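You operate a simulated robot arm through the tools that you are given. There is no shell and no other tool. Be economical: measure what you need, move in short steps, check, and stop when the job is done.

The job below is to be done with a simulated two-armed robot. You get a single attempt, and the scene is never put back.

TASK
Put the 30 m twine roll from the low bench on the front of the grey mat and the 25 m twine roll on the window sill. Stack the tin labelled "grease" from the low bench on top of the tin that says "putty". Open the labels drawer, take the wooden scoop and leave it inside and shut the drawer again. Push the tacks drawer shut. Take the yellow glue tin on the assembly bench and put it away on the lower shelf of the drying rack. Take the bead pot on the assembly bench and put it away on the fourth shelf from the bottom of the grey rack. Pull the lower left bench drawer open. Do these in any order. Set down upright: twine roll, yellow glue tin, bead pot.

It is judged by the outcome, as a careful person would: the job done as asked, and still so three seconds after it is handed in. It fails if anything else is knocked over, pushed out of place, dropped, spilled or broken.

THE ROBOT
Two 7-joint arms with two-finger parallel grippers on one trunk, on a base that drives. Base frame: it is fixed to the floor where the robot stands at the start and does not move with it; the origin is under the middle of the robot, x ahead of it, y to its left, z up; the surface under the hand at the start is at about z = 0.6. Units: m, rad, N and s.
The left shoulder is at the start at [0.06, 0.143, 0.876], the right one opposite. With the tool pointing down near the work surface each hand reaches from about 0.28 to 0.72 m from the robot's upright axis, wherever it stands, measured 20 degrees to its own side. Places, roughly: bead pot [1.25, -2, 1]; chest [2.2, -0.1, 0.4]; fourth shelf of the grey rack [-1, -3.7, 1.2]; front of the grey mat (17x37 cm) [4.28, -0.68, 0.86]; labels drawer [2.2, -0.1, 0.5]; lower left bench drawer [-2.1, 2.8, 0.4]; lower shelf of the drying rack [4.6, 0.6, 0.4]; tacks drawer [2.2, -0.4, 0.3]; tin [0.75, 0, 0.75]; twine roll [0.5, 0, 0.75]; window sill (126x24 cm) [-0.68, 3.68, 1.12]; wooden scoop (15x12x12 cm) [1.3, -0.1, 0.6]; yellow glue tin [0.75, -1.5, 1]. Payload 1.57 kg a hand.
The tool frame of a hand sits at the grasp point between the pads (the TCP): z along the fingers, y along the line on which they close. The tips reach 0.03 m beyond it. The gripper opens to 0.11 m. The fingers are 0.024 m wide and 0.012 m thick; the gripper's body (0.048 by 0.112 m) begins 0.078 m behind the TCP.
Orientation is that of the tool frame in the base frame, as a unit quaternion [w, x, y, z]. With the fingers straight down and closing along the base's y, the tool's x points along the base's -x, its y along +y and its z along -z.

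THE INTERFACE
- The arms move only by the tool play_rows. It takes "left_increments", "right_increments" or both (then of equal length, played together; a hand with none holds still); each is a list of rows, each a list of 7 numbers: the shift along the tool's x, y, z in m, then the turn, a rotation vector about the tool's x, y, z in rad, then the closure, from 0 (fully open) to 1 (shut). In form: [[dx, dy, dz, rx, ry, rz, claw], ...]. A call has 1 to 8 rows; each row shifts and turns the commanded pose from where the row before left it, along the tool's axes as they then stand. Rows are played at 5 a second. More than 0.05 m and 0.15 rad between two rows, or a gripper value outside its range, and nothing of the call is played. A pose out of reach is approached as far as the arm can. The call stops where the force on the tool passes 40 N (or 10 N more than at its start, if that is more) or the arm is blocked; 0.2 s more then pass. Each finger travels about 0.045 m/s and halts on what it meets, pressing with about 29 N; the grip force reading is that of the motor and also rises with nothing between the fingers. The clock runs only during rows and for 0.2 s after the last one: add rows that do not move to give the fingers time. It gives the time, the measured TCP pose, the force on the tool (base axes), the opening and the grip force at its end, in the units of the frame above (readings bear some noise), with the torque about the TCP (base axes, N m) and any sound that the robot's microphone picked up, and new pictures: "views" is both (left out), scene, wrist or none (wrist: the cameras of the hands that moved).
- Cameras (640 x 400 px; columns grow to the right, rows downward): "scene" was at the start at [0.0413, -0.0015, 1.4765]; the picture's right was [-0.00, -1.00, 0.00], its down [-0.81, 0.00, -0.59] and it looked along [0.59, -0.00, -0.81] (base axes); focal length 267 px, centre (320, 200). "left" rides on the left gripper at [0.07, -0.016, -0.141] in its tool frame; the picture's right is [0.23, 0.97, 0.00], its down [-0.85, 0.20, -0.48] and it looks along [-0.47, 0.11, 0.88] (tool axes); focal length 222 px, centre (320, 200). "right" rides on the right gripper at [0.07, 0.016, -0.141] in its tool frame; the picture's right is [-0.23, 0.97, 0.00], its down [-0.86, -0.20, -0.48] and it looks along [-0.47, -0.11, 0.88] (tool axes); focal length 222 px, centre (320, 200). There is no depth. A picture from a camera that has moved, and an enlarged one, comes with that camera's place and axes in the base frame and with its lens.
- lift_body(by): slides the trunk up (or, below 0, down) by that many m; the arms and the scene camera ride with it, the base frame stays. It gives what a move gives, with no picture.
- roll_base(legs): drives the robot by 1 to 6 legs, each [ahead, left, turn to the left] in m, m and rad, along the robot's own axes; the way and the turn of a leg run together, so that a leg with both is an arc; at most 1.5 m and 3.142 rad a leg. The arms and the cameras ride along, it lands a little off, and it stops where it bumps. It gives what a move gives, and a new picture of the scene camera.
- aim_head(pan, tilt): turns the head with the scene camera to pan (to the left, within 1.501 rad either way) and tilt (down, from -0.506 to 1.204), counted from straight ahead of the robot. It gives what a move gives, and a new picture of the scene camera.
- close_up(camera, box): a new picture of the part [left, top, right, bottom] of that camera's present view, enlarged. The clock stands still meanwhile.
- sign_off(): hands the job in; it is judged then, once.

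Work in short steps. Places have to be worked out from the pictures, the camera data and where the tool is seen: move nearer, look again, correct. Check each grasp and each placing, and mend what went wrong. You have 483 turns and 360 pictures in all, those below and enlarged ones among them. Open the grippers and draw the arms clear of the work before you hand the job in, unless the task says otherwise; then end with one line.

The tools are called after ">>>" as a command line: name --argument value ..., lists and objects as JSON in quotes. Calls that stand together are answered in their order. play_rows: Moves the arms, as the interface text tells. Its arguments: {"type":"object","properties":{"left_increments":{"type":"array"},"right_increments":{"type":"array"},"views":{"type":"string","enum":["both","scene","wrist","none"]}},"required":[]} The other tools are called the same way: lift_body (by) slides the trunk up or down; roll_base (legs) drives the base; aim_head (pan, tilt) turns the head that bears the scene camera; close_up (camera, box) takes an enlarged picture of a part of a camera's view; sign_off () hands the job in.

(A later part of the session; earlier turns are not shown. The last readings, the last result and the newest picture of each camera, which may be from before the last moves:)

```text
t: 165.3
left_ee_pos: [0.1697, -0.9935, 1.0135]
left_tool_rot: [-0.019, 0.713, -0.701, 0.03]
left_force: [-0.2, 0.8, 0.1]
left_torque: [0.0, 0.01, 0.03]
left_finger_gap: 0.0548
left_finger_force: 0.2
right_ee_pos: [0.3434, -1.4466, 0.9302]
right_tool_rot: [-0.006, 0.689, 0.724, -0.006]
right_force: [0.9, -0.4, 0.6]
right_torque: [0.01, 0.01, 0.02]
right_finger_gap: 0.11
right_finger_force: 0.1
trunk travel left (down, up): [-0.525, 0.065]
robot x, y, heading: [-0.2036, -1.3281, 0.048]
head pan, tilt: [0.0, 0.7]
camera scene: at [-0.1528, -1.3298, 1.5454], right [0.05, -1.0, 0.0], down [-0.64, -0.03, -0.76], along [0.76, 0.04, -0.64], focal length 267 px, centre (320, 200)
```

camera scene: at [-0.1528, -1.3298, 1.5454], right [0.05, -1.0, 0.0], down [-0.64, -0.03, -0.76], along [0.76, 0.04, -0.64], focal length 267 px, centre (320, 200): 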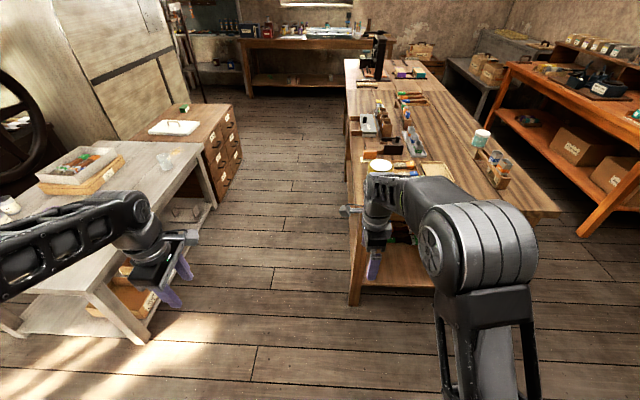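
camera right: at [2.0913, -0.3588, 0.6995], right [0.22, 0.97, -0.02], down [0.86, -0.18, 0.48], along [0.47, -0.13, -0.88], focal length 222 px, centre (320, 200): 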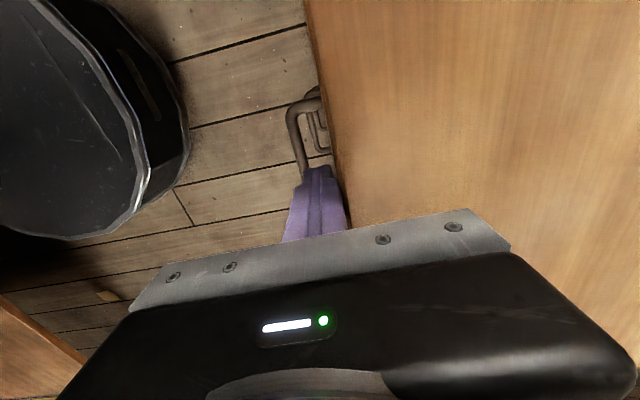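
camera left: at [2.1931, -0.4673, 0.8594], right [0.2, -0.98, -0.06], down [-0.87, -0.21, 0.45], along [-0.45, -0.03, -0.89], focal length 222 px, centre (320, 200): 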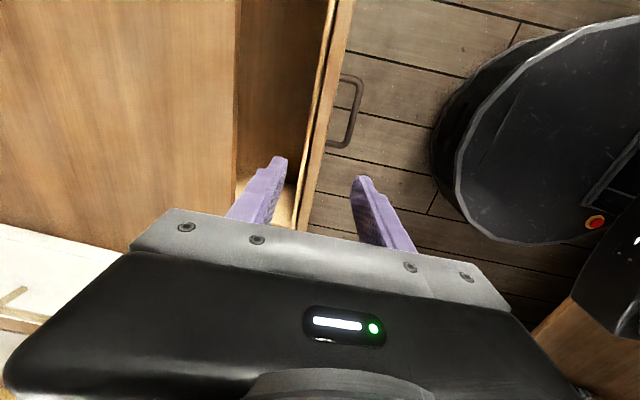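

The yellow tin is hidden behind the right wrist. I raise the right hand and move it aside to see the tin.

>>> play_rows --right_increments '[[-0.03, 0, -0.03, 0, 0, 0, 0], [-0.03, 0, -0.03, 0, 0, 0, 0], [-0.03, 0, -0.03, 0, 0, 0, 0], [-0.03, 0, -0.03, 0, 0, 0, 0], [-0.03, 0, 0, 0, 0, 0, 0]]' --views "scene"

```text
t: 166.5
left_ee_pos: [0.1694, -0.9945, 1.014]
left_tool_rot: [-0.019, 0.712, -0.701, 0.031]
left_force: [-0.7, -0.6, 0.1]
left_torque: [0.01, 0.0, -0.02]
left_finger_gap: 0.0551
left_finger_force: 0.0
right_ee_pos: [0.3521, -1.5937, 1.0517]
right_tool_rot: [-0.008, 0.689, 0.725, -0.006]
right_force: [-0.3, -0.2, -0.4]
right_torque: [0.06, 0.0, 0.01]
right_finger_gap: 0.1098
right_finger_force: 0.0
trunk travel left (down, up): [-0.525, 0.065]
robot x, y, heading: [-0.2078, -1.3298, 0.047]
head pan, tilt: [0.0, 0.7]
camera scene: at [-0.1527, -1.3304, 1.5455], right [0.05, -1.0, 0.0], down [-0.64, -0.03, -0.76], along [0.76, 0.04, -0.64], focal length 267 px, centre (320, 200)
```

scene: 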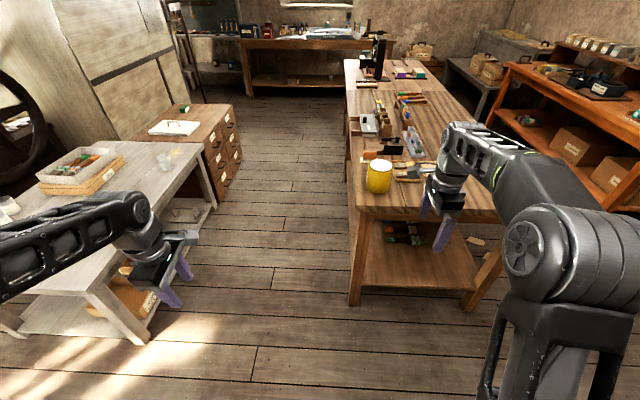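

Zooming on the yellow tin to gauge its size.

>>> close_up --camera "scene" --box '[340, 140, 440, 215]'

>>> close_up --camera "right" --box '[0, 0, 640, 250]'

```text
5.33 times, centred on (390, 178) of scene
camera zoom: at [-0.1527, -1.3304, 1.5455], right [0.05, -1.0, 0.0], down [-0.64, -0.03, -0.76], along [0.76, 0.04, -0.64], focal length 1424 px, centre (-53, 320)
```

zoom: 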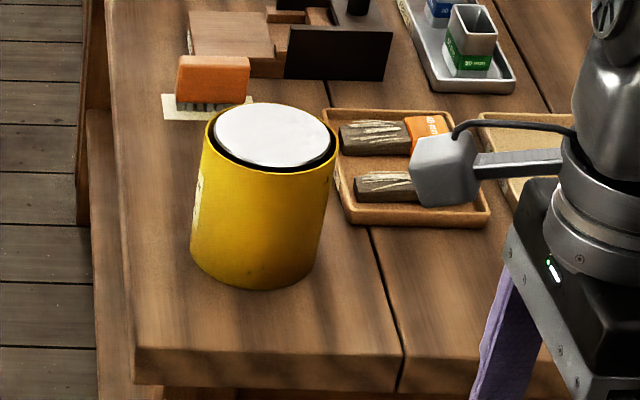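

```text
1.00 times, centred on (320, 125) of right (not enlarged: the box is as wide or as high as the picture)
camera zoom: at [0.3676, -1.5242, 1.1933], right [0.98, -0.18, -0.02], down [-0.15, -0.86, 0.48], along [-0.1, -0.47, -0.88], focal length 222 px, centre (320, 275)
```

zoom: 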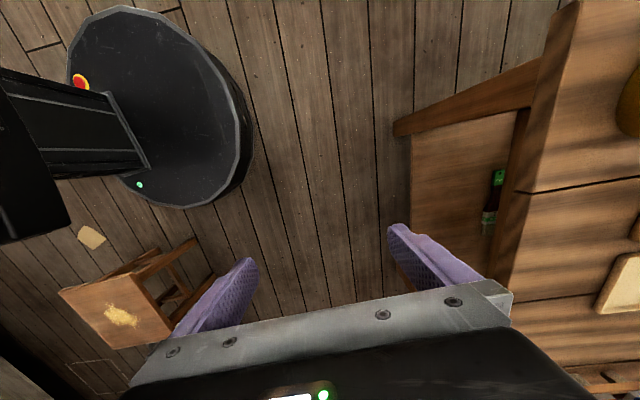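

The tin is open, full of glue, and about 0.10 m wide: the bench top is near z = 0.85 and the tin centre near (0.763, −1.53). I set the right hand to close sideways and tilt about 45° forward before approaching.

>>> play_rows --right_increments '[[0, 0, 0, 0, 0, -0.149, 0], [0, 0, 0, 0, 0, -0.149, 0], [0, 0, 0, 0, 0, -0.149, 0], [0, 0, 0, 0, 0, -0.149, 0], [0, 0, 0, 0, 0, -0.149, 0], [0, 0, 0, 0, 0, -0.149, 0], [0, 0, 0, 0, 0, -0.149, 0], [0, 0, 0, 0, 0, -0.149, 0]]' --views "none"

>>> play_rows --right_increments '[[0, 0, 0, 0, 0, -0.149, 0], [0, 0, 0, 0, 0, -0.149, 0], [0, 0, 0, 0, 0, -0.08, 0], [0, 0, 0, 0, -0.149, 0, 0], [0, 0, 0, 0, -0.149, 0, 0], [0, 0, 0, 0, -0.149, 0, 0], [0, 0, 0, 0, -0.149, 0, 0], [0, 0, 0, 0, -0.149, 0, 0]]' --views "none"

>>> roll_base --legs '[[0, 0, -0.048], [0.2, 0, 0]]'

```text
t: 168.3
left_ee_pos: [0.1691, -0.9942, 1.0136]
left_tool_rot: [-0.02, 0.712, -0.701, 0.031]
left_force: [-0.3, -0.5, 0.1]
left_torque: [-0.04, 0.01, 0.01]
left_finger_gap: 0.0551
left_finger_force: 0.0
right_ee_pos: [0.3522, -1.5966, 1.0499]
right_tool_rot: [-0.009, 0.162, 0.987, -0.001]
right_force: [-0.2, -0.5, 0.4]
right_torque: [-0.01, 0.01, 0.01]
right_finger_gap: 0.1103
right_finger_force: 0.1
trunk travel left (down, up): [-0.525, 0.065]
robot x, y, heading: [-0.2051, -1.3325, 0.049]
head pan, tilt: [0.0, 0.7]
```

```text
t: 170.1
left_ee_pos: [0.1681, -0.9946, 1.0145]
left_tool_rot: [-0.019, 0.713, -0.701, 0.03]
left_force: [0.7, -0.2, 0.6]
left_torque: [0.01, -0.03, -0.03]
left_finger_gap: 0.0552
left_finger_force: 0.0
right_ee_pos: [0.3521, -1.5957, 1.0511]
right_tool_rot: [0.358, -0.023, 0.933, 0.009]
right_force: [-1.4, 0.0, 1.0]
right_torque: [0.01, 0.07, -0.01]
right_finger_gap: 0.11
right_finger_force: 0.0
trunk travel left (down, up): [-0.525, 0.065]
robot x, y, heading: [-0.2054, -1.3307, 0.048]
head pan, tilt: [0.0, 0.7]
```

```text
t: 172.2
left_ee_pos: [0.3858, -1.008, 1.0135]
left_tool_rot: [0.018, -0.698, 0.715, -0.032]
left_force: [0.6, -0.5, 0.4]
left_torque: [-0.03, 0.04, 0.01]
left_finger_gap: 0.055
left_finger_force: 0.1
right_ee_pos: [0.5441, -1.6168, 1.05]
right_tool_rot: [0.355, -0.004, 0.935, 0.001]
right_force: [0.4, -0.4, 0.5]
right_torque: [-0.04, 0.03, 0.03]
right_finger_gap: 0.1099
right_finger_force: 0.1
trunk travel left (down, up): [-0.525, 0.065]
robot x, y, heading: [0.001, -1.3299, 0.012]
head pan, tilt: [0.0, 0.7]
camera scene: at [0.0502, -1.3309, 1.5454], right [0.01, -1.0, 0.0], down [-0.65, -0.01, -0.76], along [0.76, 0.01, -0.65], focal length 267 px, centre (320, 200)
```

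scene: 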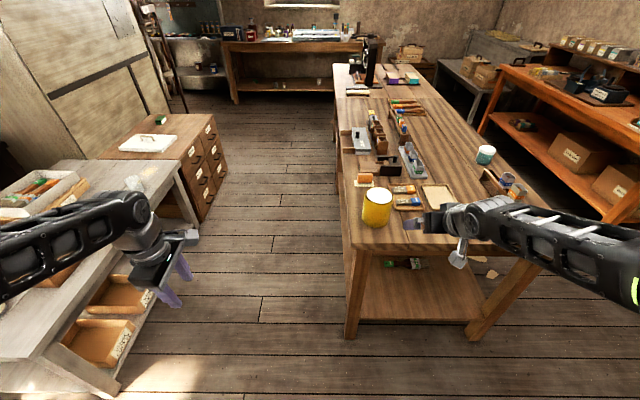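

Measuring the tin more closely from the new position.

>>> close_up --camera "scene" --box '[330, 165, 450, 255]'

>>> close_up --camera "right" --box '[0, 0, 640, 400]'

```text
4.44 times, centred on (390, 210) of scene
camera zoom: at [0.0502, -1.3309, 1.5454], right [0.01, -1.0, 0.0], down [-0.65, -0.01, -0.76], along [0.76, 0.01, -0.65], focal length 1187 px, centre (9, 156)
```

zoom: 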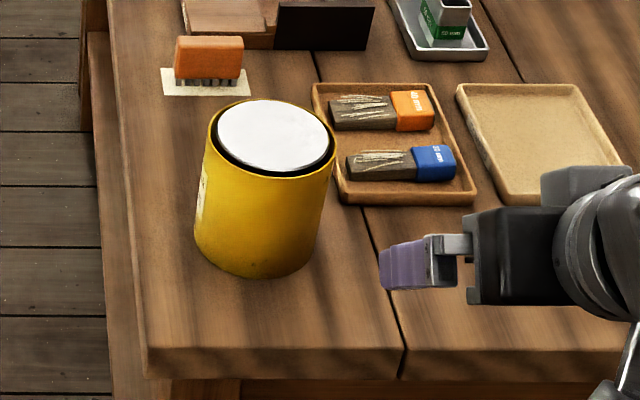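

```text
1.00 times, centred on (320, 200) of right (not enlarged: the box is as wide or as high as the picture)
camera zoom: at [0.398, -1.6025, 1.1099], right [0.16, 0.98, 0.15], down [0.32, -0.2, 0.93], along [0.93, -0.1, -0.35], focal length 222 px, centre (320, 200)
```

zoom: 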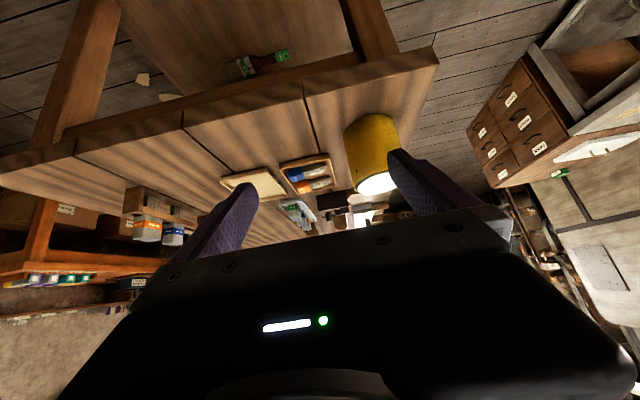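

The tin centre is at (0.772, −1.533), its top at z ≈ 0.957. I align the hand sideways and draw it back, then drive 0.17 m nearer.

>>> play_rows --right_increments '[[0.02, 0.028, -0.018, 0, 0, 0, 0], [0.02, 0.028, -0.018, 0, 0, 0, 0], [0.02, 0.028, -0.018, 0, 0, 0, 0], [0, 0, 0, 0, 0, 0, 0]]' --views "none"

>>> roll_base --legs '[[0.17, 0, -0.012]]'

>>> close_up --camera "right" --box '[120, 0, 520, 250]'

```text
t: 173.2
left_ee_pos: [0.384, -1.0086, 1.0143]
left_tool_rot: [0.018, -0.699, 0.715, -0.031]
left_force: [-1.5, -0.6, -0.5]
left_torque: [0.01, -0.01, 0.02]
left_finger_gap: 0.0552
left_finger_force: 0.1
right_ee_pos: [0.4605, -1.5333, 1.0494]
right_tool_rot: [0.356, -0.004, 0.935, 0.001]
right_force: [-0.4, 1.2, 0.3]
right_torque: [-0.02, 0.04, -0.02]
right_finger_gap: 0.11
right_finger_force: 0.0
trunk travel left (down, up): [-0.525, 0.065]
robot x, y, heading: [-0.0065, -1.3296, 0.013]
head pan, tilt: [0.0, 0.7]
```

```text
t: 174.6
left_ee_pos: [0.5641, -1.0114, 1.0139]
left_tool_rot: [0.018, -0.695, 0.718, -0.03]
left_force: [0.2, 0.2, -0.3]
left_torque: [0.0, 0.02, -0.01]
left_finger_gap: 0.055
left_finger_force: 0.1
right_ee_pos: [0.6354, -1.5374, 1.0506]
right_tool_rot: [0.355, 0.0, 0.935, 0.0]
right_force: [0.2, -0.4, -0.9]
right_torque: [0.02, -0.01, 0.03]
right_finger_gap: 0.1101
right_finger_force: 0.1
trunk travel left (down, up): [-0.525, 0.065]
robot x, y, heading: [0.1689, -1.3299, 0.001]
head pan, tilt: [0.0, 0.7]
camera scene: at [0.227, -1.3307, 1.5454], right [0.0, -1.0, 0.0], down [-0.65, 0.0, -0.76], along [0.76, 0.0, -0.65], focal length 267 px, centre (320, 200)
```

scene: 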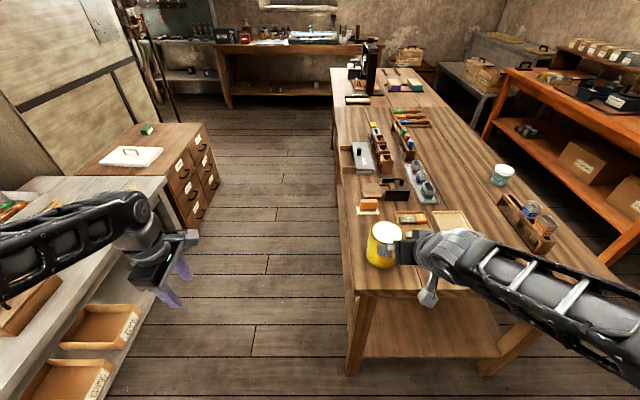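

```text
1.60 times, centred on (320, 125) of right
camera zoom: at [0.4909, -1.521, 1.1097], right [0.17, 0.97, 0.15], down [0.32, -0.2, 0.93], along [0.93, -0.11, -0.35], focal length 355 px, centre (320, 320)
```

zoom: 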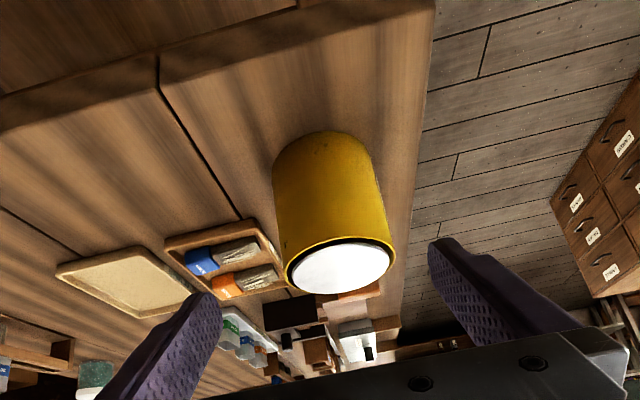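

Wrist view agrees: (0.774, −1.530). I advance along the tool axis most of the way and check the clearance either side.

>>> play_rows --right_increments '[[-0.001, 0.006, 0.04, 0, 0, 0, 0], [-0.001, 0, 0.04, 0, 0, 0, 0], [-0.001, 0, 0.02, 0, 0, 0, 0], [0, 0, 0, 0, 0, 0, 0]]' --views "wrist"

>>> close_up --camera "scene" --box '[330, 200, 450, 290]'

```text
t: 175.6
left_ee_pos: [0.562, -1.011, 1.0143]
left_tool_rot: [0.019, -0.695, 0.718, -0.032]
left_force: [0.0, 0.0, -0.5]
left_torque: [0.0, 0.02, 0.03]
left_finger_gap: 0.0549
left_finger_force: 0.0
right_ee_pos: [0.705, -1.5336, 0.9765]
right_tool_rot: [0.356, 0.0, 0.934, 0.001]
right_force: [-0.2, 0.2, 0.5]
right_torque: [-0.01, -0.01, 0.02]
right_finger_gap: 0.1099
right_finger_force: 0.1
trunk travel left (down, up): [-0.525, 0.065]
robot x, y, heading: [0.1719, -1.3284, -0.003]
head pan, tilt: [0.0, 0.7]
camera right: at [0.5595, -1.5176, 1.0366], right [0.17, 0.97, 0.15], down [0.32, -0.2, 0.93], along [0.93, -0.11, -0.35], focal length 222 px, centre (320, 200)
```

right: 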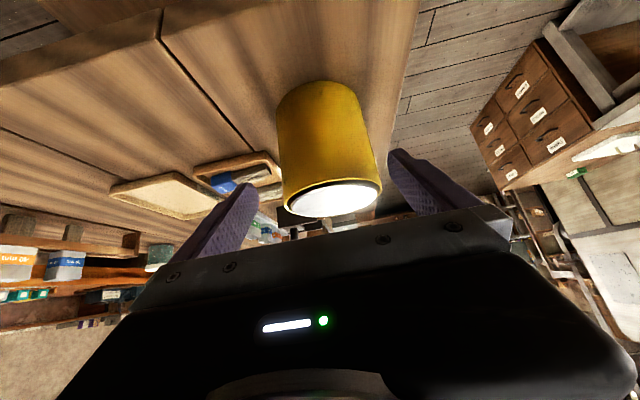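

```text
4.44 times, centred on (390, 245) of scene
camera zoom: at [0.225, -1.3308, 1.5455], right [0.0, -1.0, 0.0], down [-0.64, 0.0, -0.77], along [0.77, 0.0, -0.64], focal length 1187 px, centre (9, 0)
```

zoom: 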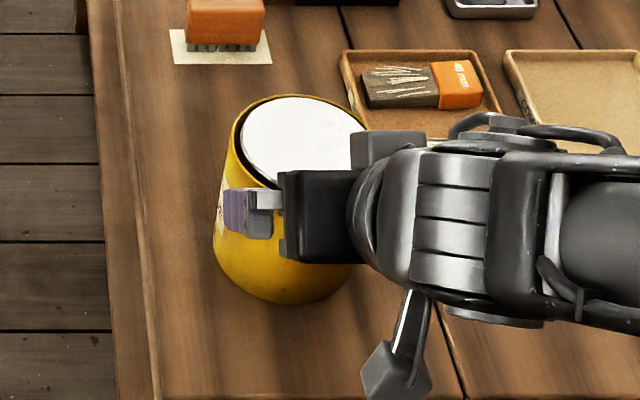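

The centre is confirmed at (0.774, −1.529). I shift 4.5 mm and advance the rest, with slow rows.

>>> play_rows --right_increments '[[0, 0.0045, 0.02, 0, 0, 0, 0], [0, 0, 0.02, 0, 0, 0, 0], [0, 0, 0.02, 0, 0, 0, 0], [0, 0, 0, 0, 0, 0, 0]]' --views "wrist"

```text
t: 176.6
left_ee_pos: [0.5632, -1.0119, 1.0148]
left_tool_rot: [0.019, -0.694, 0.719, -0.031]
left_force: [-0.5, 0.2, 0.2]
left_torque: [0.0, 0.03, -0.03]
left_finger_gap: 0.0553
left_finger_force: 0.2
right_ee_pos: [0.7433, -1.5279, 0.9332]
right_tool_rot: [0.356, 0.001, 0.935, 0.001]
right_force: [0.1, 0.5, 0.5]
right_torque: [0.0, 0.0, -0.03]
right_finger_gap: 0.11
right_finger_force: 0.0
trunk travel left (down, up): [-0.525, 0.065]
robot x, y, heading: [0.1761, -1.3293, 0.001]
head pan, tilt: [0.0, 0.7]
camera right: at [0.5981, -1.5126, 0.9927], right [0.17, 0.97, 0.15], down [0.32, -0.2, 0.93], along [0.93, -0.11, -0.35], focal length 222 px, centre (320, 200)
```

right: 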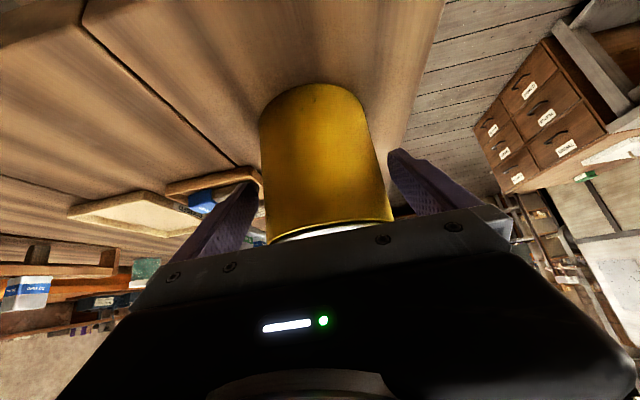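

Clearance is even on both sides. I advance the last 2.5 cm and close.

>>> play_rows --right_increments '[[0, 0, 0.013, 0, 0, 0, 0], [0, 0, 0.012, 0, 0, 0, 0], [0, 0, 0, 0, 0, 0, 0.15], [0, 0, 0, 0, 0, 0, 0.5], [0, 0, 0, 0, 0, 0, 0.5]]' --views "wrist"

```text
t: 177.8
left_ee_pos: [0.5632, -1.012, 1.0135]
left_tool_rot: [0.018, -0.694, 0.719, -0.031]
left_force: [0.0, 0.1, 0.6]
left_torque: [0.01, 0.01, 0.02]
left_finger_gap: 0.0552
left_finger_force: 0.1
right_ee_pos: [0.7595, -1.5292, 0.9126]
right_tool_rot: [0.356, 0.001, 0.934, -0.001]
right_force: [1.1, -3.0, 0.4]
right_torque: [-0.46, -0.24, -0.06]
right_finger_gap: 0.0993
right_finger_force: 28.6
trunk travel left (down, up): [-0.525, 0.065]
robot x, y, heading: [0.176, -1.3325, 0.002]
head pan, tilt: [0.0, 0.7]
camera right: at [0.6149, -1.5124, 0.974], right [0.17, 0.97, 0.15], down [0.32, -0.2, 0.93], along [0.93, -0.11, -0.35], focal length 222 px, centre (320, 200)
```

right: 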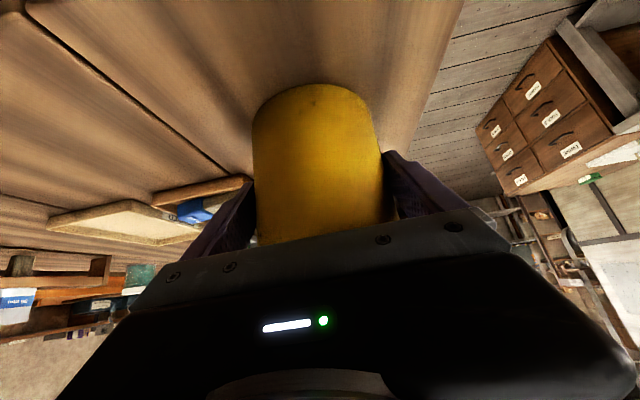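

Gripped at 0.099 m. I lift it straight up, gently at first, and check the load.

>>> play_rows --right_increments '[[-0.0066, 0, -0.0075, 0, 0, 0, 0.5], [-0.0133, 0, -0.015, 0, 0, 0, 0.5], [-0.02, 0, -0.0224, 0, 0, 0, 0.5], [-0.02, 0, -0.0224, 0, 0, 0, 0.5], [-0.02, 0, -0.0224, 0, 0, 0, 0.5], [0, 0, 0, 0, 0, 0, 0.5]]' --views "scene"

```text
t: 179.2
left_ee_pos: [0.5643, -1.0113, 1.0139]
left_tool_rot: [0.018, -0.695, 0.718, -0.032]
left_force: [-0.2, -0.4, 0.0]
left_torque: [0.0, -0.03, 0.0]
left_finger_gap: 0.055
left_finger_force: 0.2
right_ee_pos: [0.7624, -1.5302, 1.0332]
right_tool_rot: [0.355, 0.001, 0.935, 0.0]
right_force: [-0.4, 1.0, -7.9]
right_torque: [0.01, 0.07, 0.0]
right_finger_gap: 0.0992
right_finger_force: 28.9
trunk travel left (down, up): [-0.525, 0.065]
robot x, y, heading: [0.1731, -1.3278, 0.0]
head pan, tilt: [0.0, 0.7]
camera scene: at [0.2265, -1.331, 1.5454], right [0.0, -1.0, 0.0], down [-0.64, 0.0, -0.76], along [0.76, 0.0, -0.64], focal length 267 px, centre (320, 200)
```

scene: 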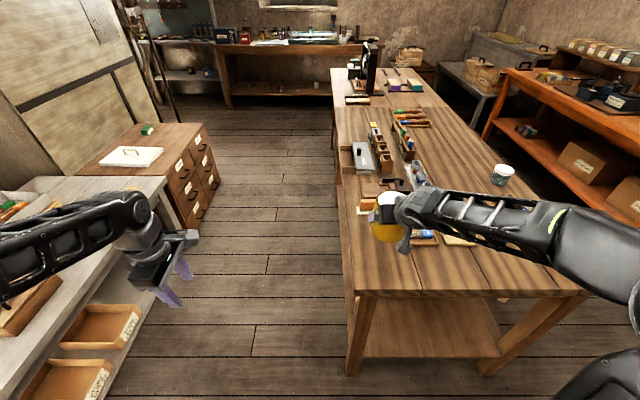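

It weighs about 0.8 kg and hangs upright. I back off and move over to the low bench for the 30 m roll.

>>> roll_base --legs '[[-0.25, 0, 0], [0, 1.32, 0], [0.06, 0, 0]]'

>>> aim_head --pan 0 --tilt 0.95

```text
t: 187.8
left_ee_pos: [0.3288, 0.3242, 1.0129]
left_tool_rot: [-0.019, 0.712, -0.702, 0.031]
left_force: [0.2, 0.4, 1.0]
left_torque: [-0.03, 0.03, -0.01]
left_finger_gap: 0.0551
left_finger_force: 0.1
right_ee_pos: [0.5522, -0.1833, 1.0325]
right_tool_rot: [0.354, -0.022, 0.935, 0.009]
right_force: [1.4, -0.5, -8.2]
right_torque: [0.0, 0.14, 0.03]
right_finger_gap: 0.0989
right_finger_force: 29.0
trunk travel left (down, up): [-0.525, 0.065]
robot x, y, heading: [-0.0477, -0.0111, 0.047]
head pan, tilt: [0.0, 0.7]
camera scene: at [0.0087, -0.01, 1.5453], right [0.05, -1.0, 0.0], down [-0.65, -0.03, -0.76], along [0.76, 0.04, -0.65], focal length 267 px, centre (320, 200)
```

scene: 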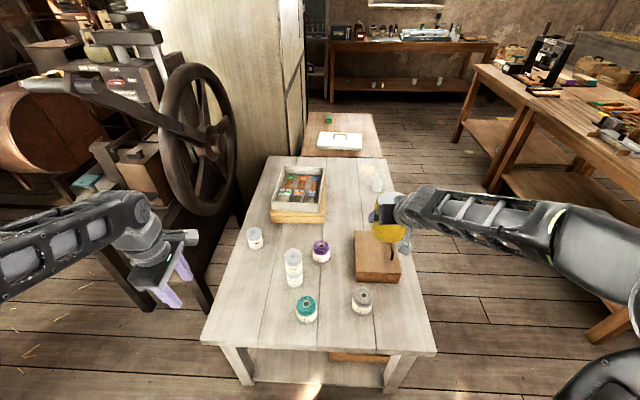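

```text
t: 188.6
left_ee_pos: [0.3291, 0.3256, 1.0138]
left_tool_rot: [-0.02, 0.712, -0.701, 0.031]
left_force: [-0.1, 0.0, -0.4]
left_torque: [-0.01, 0.03, 0.0]
left_finger_gap: 0.0548
left_finger_force: 0.1
right_ee_pos: [0.5521, -0.1833, 1.0338]
right_tool_rot: [0.355, -0.022, 0.935, 0.008]
right_force: [0.3, 0.5, -7.8]
right_torque: [0.04, 0.08, 0.04]
right_finger_gap: 0.0991
right_finger_force: 29.5
trunk travel left (down, up): [-0.525, 0.065]
robot x, y, heading: [-0.0431, -0.0119, 0.042]
head pan, tilt: [0.0, 0.949]
camera scene: at [-0.0055, -0.0107, 1.5257], right [0.05, -1.0, 0.0], down [-0.81, -0.04, -0.58], along [0.58, 0.03, -0.81], focal length 267 px, centre (320, 200)
```

scene: 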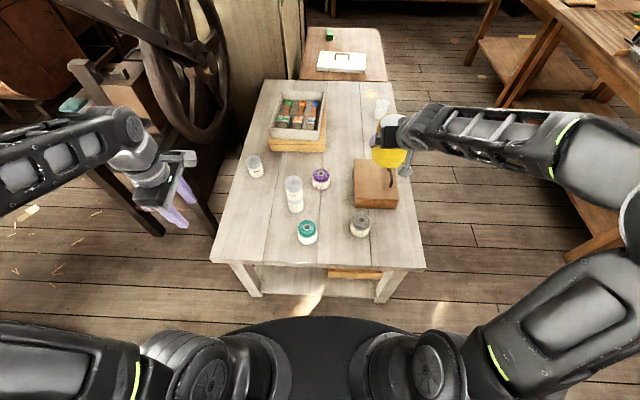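

I move the open left hand above the 30 m roll at about (0.480, 0.060) and look.

>>> play_rows --left_increments '[[0.042, -0.025, 0, -0.072, 0, 0, 0], [0.042, -0.025, 0, 0, 0, 0, 0], [0.042, -0.025, 0, 0, 0, 0, 0], [0.042, -0.025, 0, 0, 0, 0, 0], [0.042, -0.025, 0, 0, 0, 0, 0], [0.042, -0.025, 0, 0, 0, 0, 0], [0.014, 0, 0.045, 0, 0, 0, 0], [0, 0, 0.05, 0, 0, 0, 0]]' --views "none"

>>> play_rows --left_increments '[[0, 0, 0.05, 0, 0, 0, 0], [0, 0, 0.04, 0, 0, 0, 0], [0, 0, 0, 0, 0, 0, 0]]' --views "both"

```text
t: 190.4
left_ee_pos: [0.4839, 0.0546, 0.9303]
left_tool_rot: [0.007, 0.711, -0.703, 0.005]
left_force: [-0.2, 0.1, 0.2]
left_torque: [0.01, 0.03, 0.01]
left_finger_gap: 0.1101
left_finger_force: 0.1
right_ee_pos: [0.5517, -0.1831, 1.0337]
right_tool_rot: [0.356, -0.021, 0.934, 0.009]
right_force: [-0.5, -0.7, -8.5]
right_torque: [0.0, 0.08, -0.03]
right_finger_gap: 0.0993
right_finger_force: 29.5
trunk travel left (down, up): [-0.525, 0.065]
robot x, y, heading: [-0.045, -0.0138, 0.048]
head pan, tilt: [0.0, 0.949]
```

```text
t: 191.2
left_ee_pos: [0.4837, 0.0591, 0.8373]
left_tool_rot: [0.006, 0.712, -0.702, 0.005]
left_force: [0.6, 0.3, -0.3]
left_torque: [0.0, 0.02, -0.03]
left_finger_gap: 0.1102
left_finger_force: 0.1
right_ee_pos: [0.5521, -0.183, 1.0333]
right_tool_rot: [0.354, -0.022, 0.935, 0.009]
right_force: [-0.1, 0.1, -7.6]
right_torque: [-0.03, 0.1, 0.0]
right_finger_gap: 0.099
right_finger_force: 29.1
trunk travel left (down, up): [-0.525, 0.065]
robot x, y, heading: [-0.0464, -0.0108, 0.051]
head pan, tilt: [0.0, 0.949]
camera scene: at [-0.0057, -0.0107, 1.5257], right [0.05, -1.0, 0.0], down [-0.81, -0.04, -0.58], along [0.58, 0.03, -0.81], focal length 267 px, centre (320, 200)
camera left: at [0.5007, -0.0076, 0.979], right [-0.97, -0.24, 0.01], down [-0.21, 0.86, 0.46], along [-0.12, 0.45, -0.89], focal length 222 px, centre (320, 200)
```

scene: 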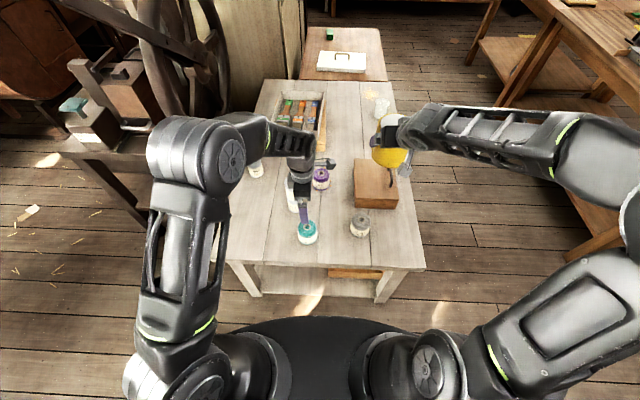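
left: 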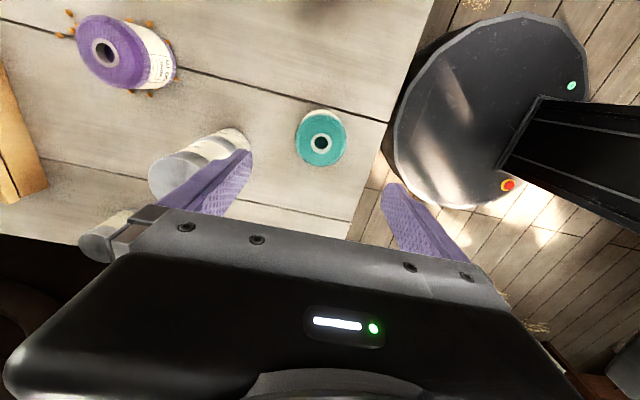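

The roll is at (0.480, 0.060), right below. I descend to z ≈ 0.645 and close.

>>> play_rows --left_increments '[[0, 0.003, 0.045, 0, 0, 0, 0], [0, 0, 0.05, 0, 0, 0, 0], [0, 0, 0.05, 0, 0, 0, 0], [0, 0, 0.045, 0, 0, 0, 0], [0, 0, 0, 0, 0, 0, 0.5], [0, 0, 0, 0, 0, 0, 0.8], [0, 0, 0, 0, 0, 0, 0.8]]' --views "wrist"

```text
t: 192.8
left_ee_pos: [0.4815, 0.0556, 0.6431]
left_tool_rot: [0.008, 0.712, -0.702, 0.005]
left_force: [-0.1, -0.4, -0.5]
left_torque: [-0.03, -0.02, 0.0]
left_finger_gap: 0.0719
left_finger_force: 18.1
right_ee_pos: [0.5506, -0.1839, 1.0337]
right_tool_rot: [0.355, -0.022, 0.934, 0.009]
right_force: [0.5, 0.1, -7.6]
right_torque: [0.01, 0.1, 0.04]
right_finger_gap: 0.0993
right_finger_force: 28.9
trunk travel left (down, up): [-0.525, 0.065]
robot x, y, heading: [-0.0455, -0.0132, 0.046]
head pan, tilt: [0.0, 0.949]
camera left: at [0.4989, -0.0111, 0.7861], right [-0.97, -0.24, 0.01], down [-0.21, 0.86, 0.46], along [-0.12, 0.45, -0.89], focal length 222 px, centre (320, 200)
```

left: 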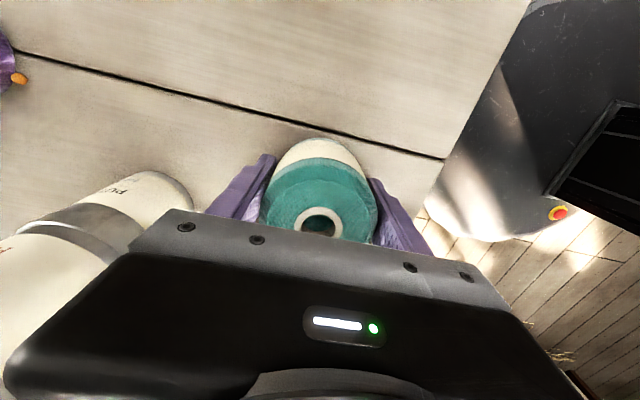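

Gripped at 0.072. I lift the roll straight up.

>>> play_rows --left_increments '[[0, 0, -0.01, 0, 0, 0, 0.8], [0, 0, -0.05, 0, 0, 0, 0.8], [0, 0, -0.05, 0, 0, 0, 0.8], [0, 0, -0.05, 0, 0, 0, 0.8], [0, 0, -0.05, 0, 0, 0, 0.8], [0, 0, -0.05, 0, 0, 0, 0.8], [0, 0, -0.05, 0, 0, 0, 0.8], [0, 0, -0.04, 0, 0, 0, 0.8]]' --views "both"

```text
t: 194.6
left_ee_pos: [0.478, 0.0638, 0.994]
left_tool_rot: [0.007, 0.712, -0.702, 0.005]
left_force: [0.0, -0.5, -1.5]
left_torque: [0.02, 0.0, 0.03]
left_finger_gap: 0.072
left_finger_force: 29.0
right_ee_pos: [0.5506, -0.1824, 1.0323]
right_tool_rot: [0.355, -0.022, 0.935, 0.008]
right_force: [-0.6, -0.1, -7.4]
right_torque: [0.0, 0.06, -0.01]
right_finger_gap: 0.0992
right_finger_force: 29.3
trunk travel left (down, up): [-0.525, 0.065]
robot x, y, heading: [-0.0486, -0.0097, 0.047]
head pan, tilt: [0.0, 0.949]
camera scene: at [-0.006, -0.0107, 1.5256], right [0.05, -1.0, 0.0], down [-0.81, -0.04, -0.58], along [0.58, 0.03, -0.81], focal length 267 px, centre (320, 200)
camera left: at [0.496, -0.004, 1.136], right [-0.97, -0.24, 0.01], down [-0.21, 0.86, 0.46], along [-0.12, 0.45, -0.89], focal length 222 px, centre (320, 200)
```

scene: 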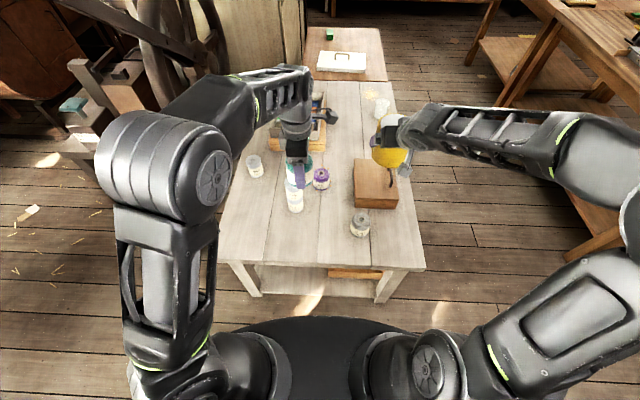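
left: 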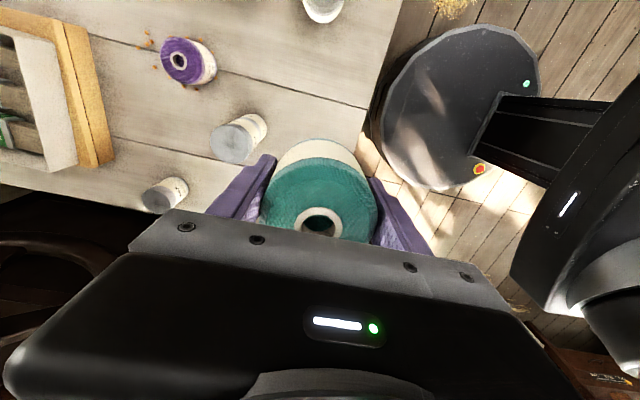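

Both items are held. I drive round into the corridor facing +y and strafe east, checking midway.

>>> roll_base --legs '[[-0.2, 0, -0.047], [0, -0.87, 0], [0, 0, 1.57], [0, -1.4, 0]]'

```text
t: 211.1
left_ee_pos: [1.1198, -0.3607, 0.9935]
left_tool_rot: [0.003, 1.0, -0.001, 0.008]
left_force: [0.8, 0.2, -1.7]
left_torque: [0.01, 0.01, 0.02]
left_finger_gap: 0.072
left_finger_force: 29.0
right_ee_pos: [1.3665, -0.292, 1.033]
right_tool_rot: [-0.247, 0.671, -0.651, -0.255]
right_force: [0.4, 0.2, -8.2]
right_torque: [-0.11, -0.03, 0.06]
right_finger_gap: 0.0993
right_finger_force: 28.8
trunk travel left (down, up): [-0.525, 0.065]
robot x, y, heading: [1.1832, -0.8874, 1.604]
head pan, tilt: [0.0, 0.949]
camera scene: at [1.1825, -0.8452, 1.5256], right [1.0, 0.03, 0.0], down [0.03, -0.81, -0.58], along [-0.02, 0.58, -0.81], focal length 267 px, centre (320, 200)
```

scene: 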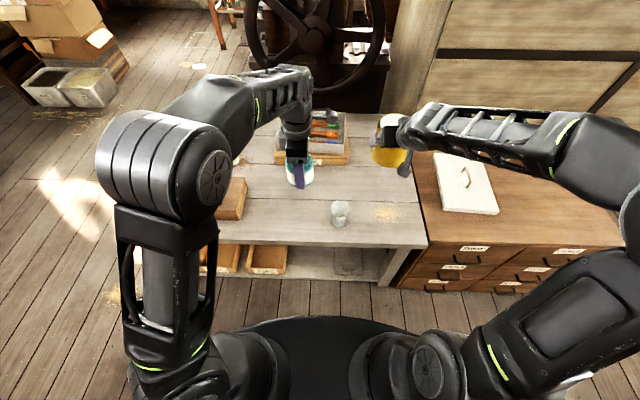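

All fine. I continue east to x ≈ 3.1 and turn to face +x.

>>> roll_base --legs '[[-0.05, -0.95, -0.034], [0, -0.95, 0], [0, 0, -1.57]]'

>>> aim_head --pan 0 --tilt 0.45

>>> aim_head --pan 0.75 --tilt 0.5

```text
t: 224.4
left_ee_pos: [3.6068, -0.9074, 0.994]
left_tool_rot: [-0.008, -0.684, 0.729, -0.004]
left_force: [0.6, -0.8, -0.9]
left_torque: [0.0, -0.02, -0.01]
left_finger_gap: 0.0718
left_finger_force: 28.6
right_ee_pos: [3.6595, -1.1581, 1.0332]
right_tool_rot: [0.355, 0.016, 0.935, -0.006]
right_force: [-0.1, 0.1, -7.5]
right_torque: [0.03, 0.12, 0.0]
right_finger_gap: 0.099
right_finger_force: 29.3
trunk travel left (down, up): [-0.525, 0.065]
robot x, y, heading: [3.0739, -0.9393, -0.036]
head pan, tilt: [0.0, 0.949]
camera scene: at [3.1185, -0.9422, 1.5256], right [-0.03, -1.0, 0.0], down [-0.81, 0.03, -0.58], along [0.58, -0.02, -0.81], focal length 267 px, centre (320, 200)
```

scene: 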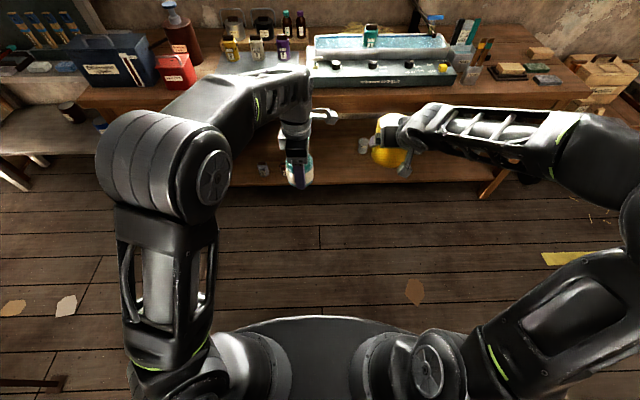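

```text
t: 225.3
left_ee_pos: [3.6067, -0.9062, 0.9937]
left_tool_rot: [-0.008, -0.684, 0.729, -0.004]
left_force: [-0.5, -0.6, 0.1]
left_torque: [-0.05, -0.01, -0.02]
left_finger_gap: 0.0721
left_finger_force: 28.8
right_ee_pos: [3.6591, -1.1567, 1.0318]
right_tool_rot: [0.355, 0.016, 0.935, -0.007]
right_force: [-0.4, 0.8, -8.9]
right_torque: [-0.01, 0.13, 0.0]
right_finger_gap: 0.0991
right_finger_force: 28.5
trunk travel left (down, up): [-0.525, 0.065]
robot x, y, heading: [3.0788, -0.9427, -0.033]
head pan, tilt: [0.0, 0.45]
camera scene: at [3.1378, -0.9427, 1.5675], right [-0.03, -1.0, 0.0], down [-0.44, 0.01, -0.9], along [0.9, -0.03, -0.44], focal length 267 px, centre (320, 200)
```

scene: 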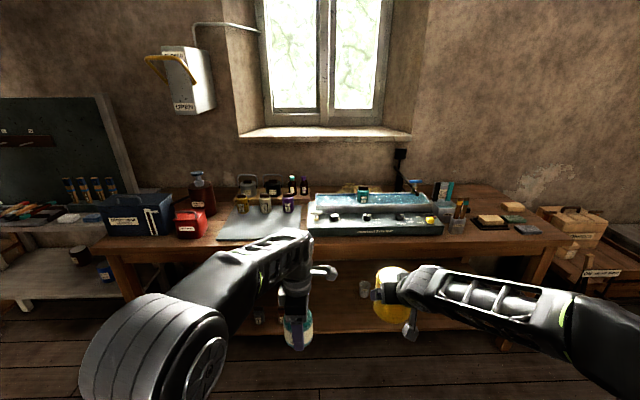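

```text
t: 226.4
left_ee_pos: [3.6074, -0.907, 0.994]
left_tool_rot: [-0.007, -0.684, 0.73, -0.005]
left_force: [0.0, 0.3, -1.1]
left_torque: [0.01, 0.04, -0.03]
left_finger_gap: 0.0718
left_finger_force: 29.0
right_ee_pos: [3.6599, -1.1575, 1.0322]
right_tool_rot: [0.355, 0.016, 0.935, -0.006]
right_force: [-0.3, -0.4, -7.1]
right_torque: [-0.01, 0.11, 0.04]
right_finger_gap: 0.0993
right_finger_force: 28.8
trunk travel left (down, up): [-0.525, 0.065]
robot x, y, heading: [3.077, -0.9394, -0.034]
head pan, tilt: [0.75, 0.499]
camera scene: at [3.1144, -0.88, 1.5631], right [0.66, -0.75, 0.0], down [-0.36, -0.31, -0.88], along [0.66, 0.58, -0.48], focal length 267 px, centre (320, 200)
```

scene: 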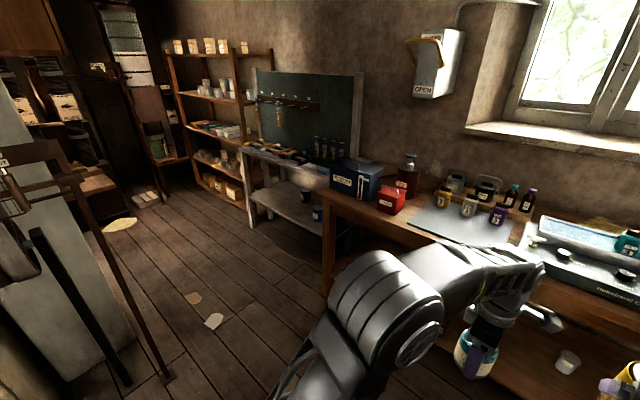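

The grey mat is on the far bench, with bottles at its back; the drying rack with two shelves is to its left. I zoom on the mat.

>>> aim_head --pan 0.25 --tilt 0.5

>>> close_up --camera "scene" --box '[190, 140, 410, 270]'

```text
t: 227.4
left_ee_pos: [3.6071, -0.9058, 0.9931]
left_tool_rot: [-0.007, -0.684, 0.73, -0.004]
left_force: [-0.2, 1.0, -0.6]
left_torque: [-0.01, 0.01, -0.02]
left_finger_gap: 0.072
left_finger_force: 29.1
right_ee_pos: [3.6588, -1.1581, 1.0334]
right_tool_rot: [0.355, 0.016, 0.935, -0.007]
right_force: [0.4, -0.7, -7.5]
right_torque: [0.02, 0.14, -0.01]
right_finger_gap: 0.099
right_finger_force: 28.8
trunk travel left (down, up): [-0.525, 0.065]
robot x, y, heading: [3.0782, -0.9413, -0.032]
head pan, tilt: [0.25, 0.499]
camera scene: at [3.1347, -0.9201, 1.5631], right [0.22, -0.98, 0.0], down [-0.47, -0.1, -0.88], along [0.86, 0.19, -0.48], focal length 267 px, centre (320, 200)
```

scene: 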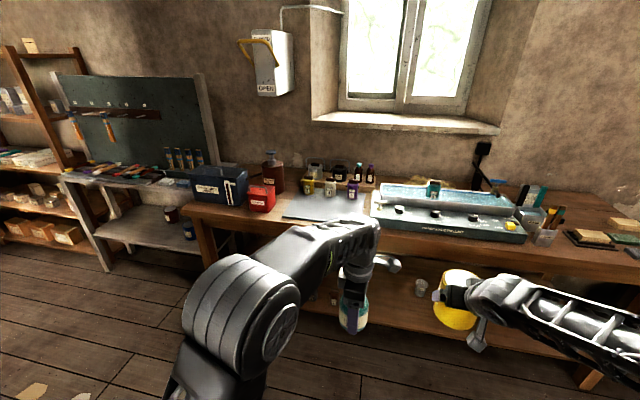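

```text
2.91 times, centred on (300, 205) of scene
camera zoom: at [3.1347, -0.9201, 1.5631], right [0.22, -0.98, 0.0], down [-0.47, -0.1, -0.88], along [0.86, 0.19, -0.48], focal length 777 px, centre (378, 186)
```

zoom: 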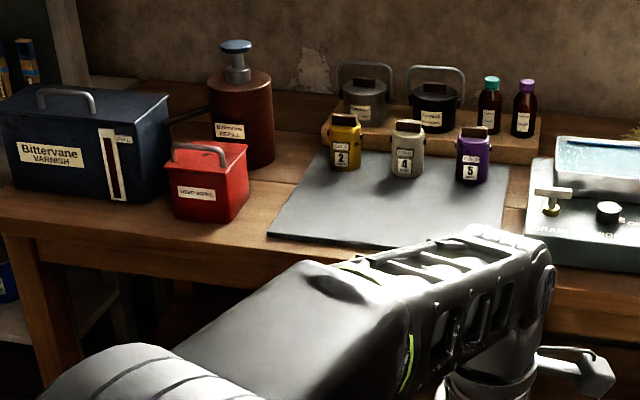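

The mat's free front area is centred near (4.26, −0.69), z ≈ 0.86, with small bottles behind at x ≈ 4.43. I pull the glue tin back close to the body, then drive nearer.

>>> play_rows --right_increments '[[0.023, 0, -0.034, 0, 0, 0, 0.5], [0.023, 0, -0.034, 0, 0, 0, 0.5], [0.023, 0, -0.034, 0, 0, 0, 0.5], [0.023, 0, -0.034, 0, 0, 0, 0.5], [0.023, 0, -0.034, 0, 0, 0, 0.5], [0, 0, 0, 0, 0, 0, 0.5]]' --views "none"

>>> roll_base --legs '[[0.52, 0.14, 0.034]]'

>>> aim_head --pan 0 --tilt 0.85

```text
t: 228.8
left_ee_pos: [3.6076, -0.9061, 0.9919]
left_tool_rot: [-0.008, -0.684, 0.73, -0.005]
left_force: [0.4, 0.3, -1.4]
left_torque: [0.0, 0.02, 0.03]
left_finger_gap: 0.0719
left_finger_force: 28.8
right_ee_pos: [3.4632, -1.152, 1.0824]
right_tool_rot: [0.353, 0.015, 0.935, -0.005]
right_force: [-0.6, -0.1, -8.3]
right_torque: [-0.01, 0.14, -0.02]
right_finger_gap: 0.0991
right_finger_force: 28.5
trunk travel left (down, up): [-0.525, 0.065]
robot x, y, heading: [3.0778, -0.937, -0.033]
head pan, tilt: [0.25, 0.499]
```

```text
t: 231.9
left_ee_pos: [4.1229, -0.7561, 0.9933]
left_tool_rot: [-0.007, -0.695, 0.719, -0.005]
left_force: [-0.2, -0.3, -1.5]
left_torque: [-0.06, 0.01, -0.03]
left_finger_gap: 0.0719
left_finger_force: 28.9
right_ee_pos: [3.9893, -1.0081, 1.0834]
right_tool_rot: [0.353, 0.0, 0.936, 0.0]
right_force: [0.1, -0.2, -7.7]
right_torque: [0.0, 0.12, 0.0]
right_finger_gap: 0.0987
right_finger_force: 29.0
trunk travel left (down, up): [-0.525, 0.065]
robot x, y, heading: [3.5919, -0.8025, 0.001]
head pan, tilt: [0.25, 0.499]
camera scene: at [3.6523, -0.7841, 1.5631], right [0.25, -0.97, 0.0], down [-0.46, -0.12, -0.88], along [0.85, 0.22, -0.48], focal length 267 px, centre (320, 200)
```

scene: 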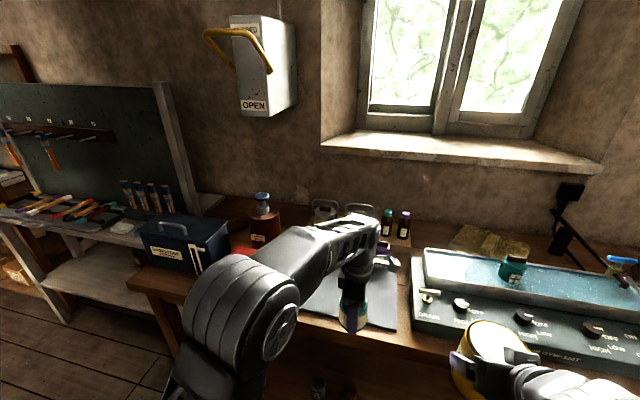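

```text
t: 232.7
left_ee_pos: [4.1241, -0.7566, 0.9931]
left_tool_rot: [-0.008, -0.695, 0.719, -0.006]
left_force: [-1.1, 0.2, -0.9]
left_torque: [-0.01, -0.01, 0.0]
left_finger_gap: 0.0721
left_finger_force: 29.3
right_ee_pos: [3.9873, -1.0079, 1.0827]
right_tool_rot: [0.353, 0.001, 0.936, 0.0]
right_force: [0.7, 1.0, -8.0]
right_torque: [-0.01, 0.1, 0.01]
right_finger_gap: 0.0989
right_finger_force: 29.0
trunk travel left (down, up): [-0.525, 0.065]
robot x, y, heading: [3.593, -0.8057, -0.001]
head pan, tilt: [0.0, 0.85]
camera scene: at [3.6416, -0.8067, 1.5332], right [0.0, -1.0, 0.0], down [-0.75, 0.0, -0.66], along [0.66, 0.0, -0.75], focal length 267 px, centre (320, 200)
```

scene: 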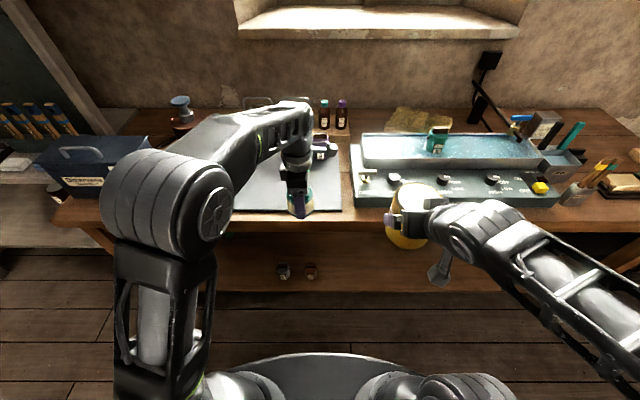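

The mat front edge is at x ≈ 4.19. I move the roll to (4.265, −0.69) and lower it to just above the mat.

>>> play_rows --left_increments '[[-0.018, -0.0347, 0, 0, 0, 0, 0.8], [-0.018, -0.0347, 0, 0, 0, 0, 0.8], [-0.018, -0.0347, 0, 0, 0, 0, 0.8], [-0.018, -0.0347, 0, 0, 0, 0, 0.8], [0, 0, 0.04, 0, 0, 0, 0.8], [0, 0, 0.03, 0, 0, 0, 0.8], [0, 0, 0, 0, 0, 0, 0.8]]' --views "both"

```text
t: 234.3
left_ee_pos: [4.2346, -0.7032, 0.9221]
left_tool_rot: [-0.007, -0.695, 0.719, -0.004]
left_force: [-0.1, 0.3, -1.1]
left_torque: [-0.01, 0.0, -0.01]
left_finger_gap: 0.0719
left_finger_force: 28.8
left hand out of reach, approached as far as the arm can: row 4
right_ee_pos: [3.9872, -1.0067, 1.0823]
right_tool_rot: [0.353, 0.0, 0.936, 0.0]
right_force: [0.2, 0.1, -7.7]
right_torque: [-0.03, 0.11, 0.04]
right_finger_gap: 0.099
right_finger_force: 28.8
trunk travel left (down, up): [-0.525, 0.065]
robot x, y, heading: [3.5926, -0.8032, 0.0]
head pan, tilt: [0.0, 0.85]
camera scene: at [3.6417, -0.8066, 1.5331], right [0.0, -1.0, 0.0], down [-0.75, 0.0, -0.66], along [0.66, 0.0, -0.75], focal length 267 px, centre (320, 200)
camera left: at [4.25, -0.7698, 1.0649], right [-0.98, -0.19, 0.01], down [-0.17, 0.87, 0.46], along [-0.1, 0.45, -0.89], focal length 222 px, centre (320, 200)
```

scene: 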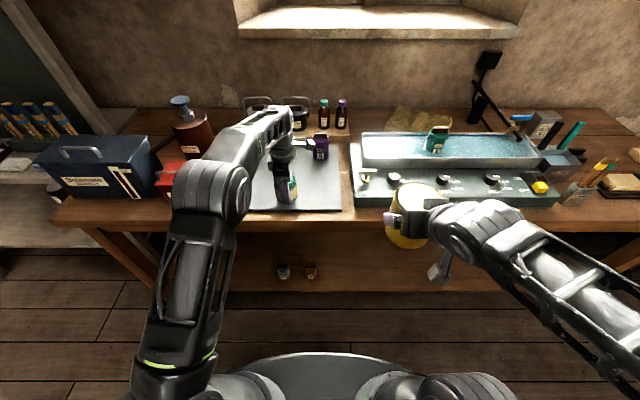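
left: 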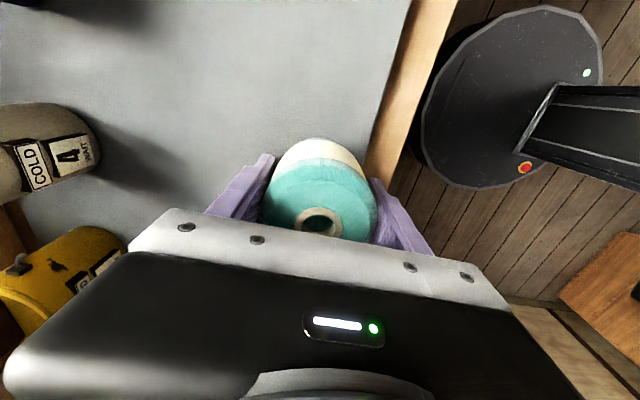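

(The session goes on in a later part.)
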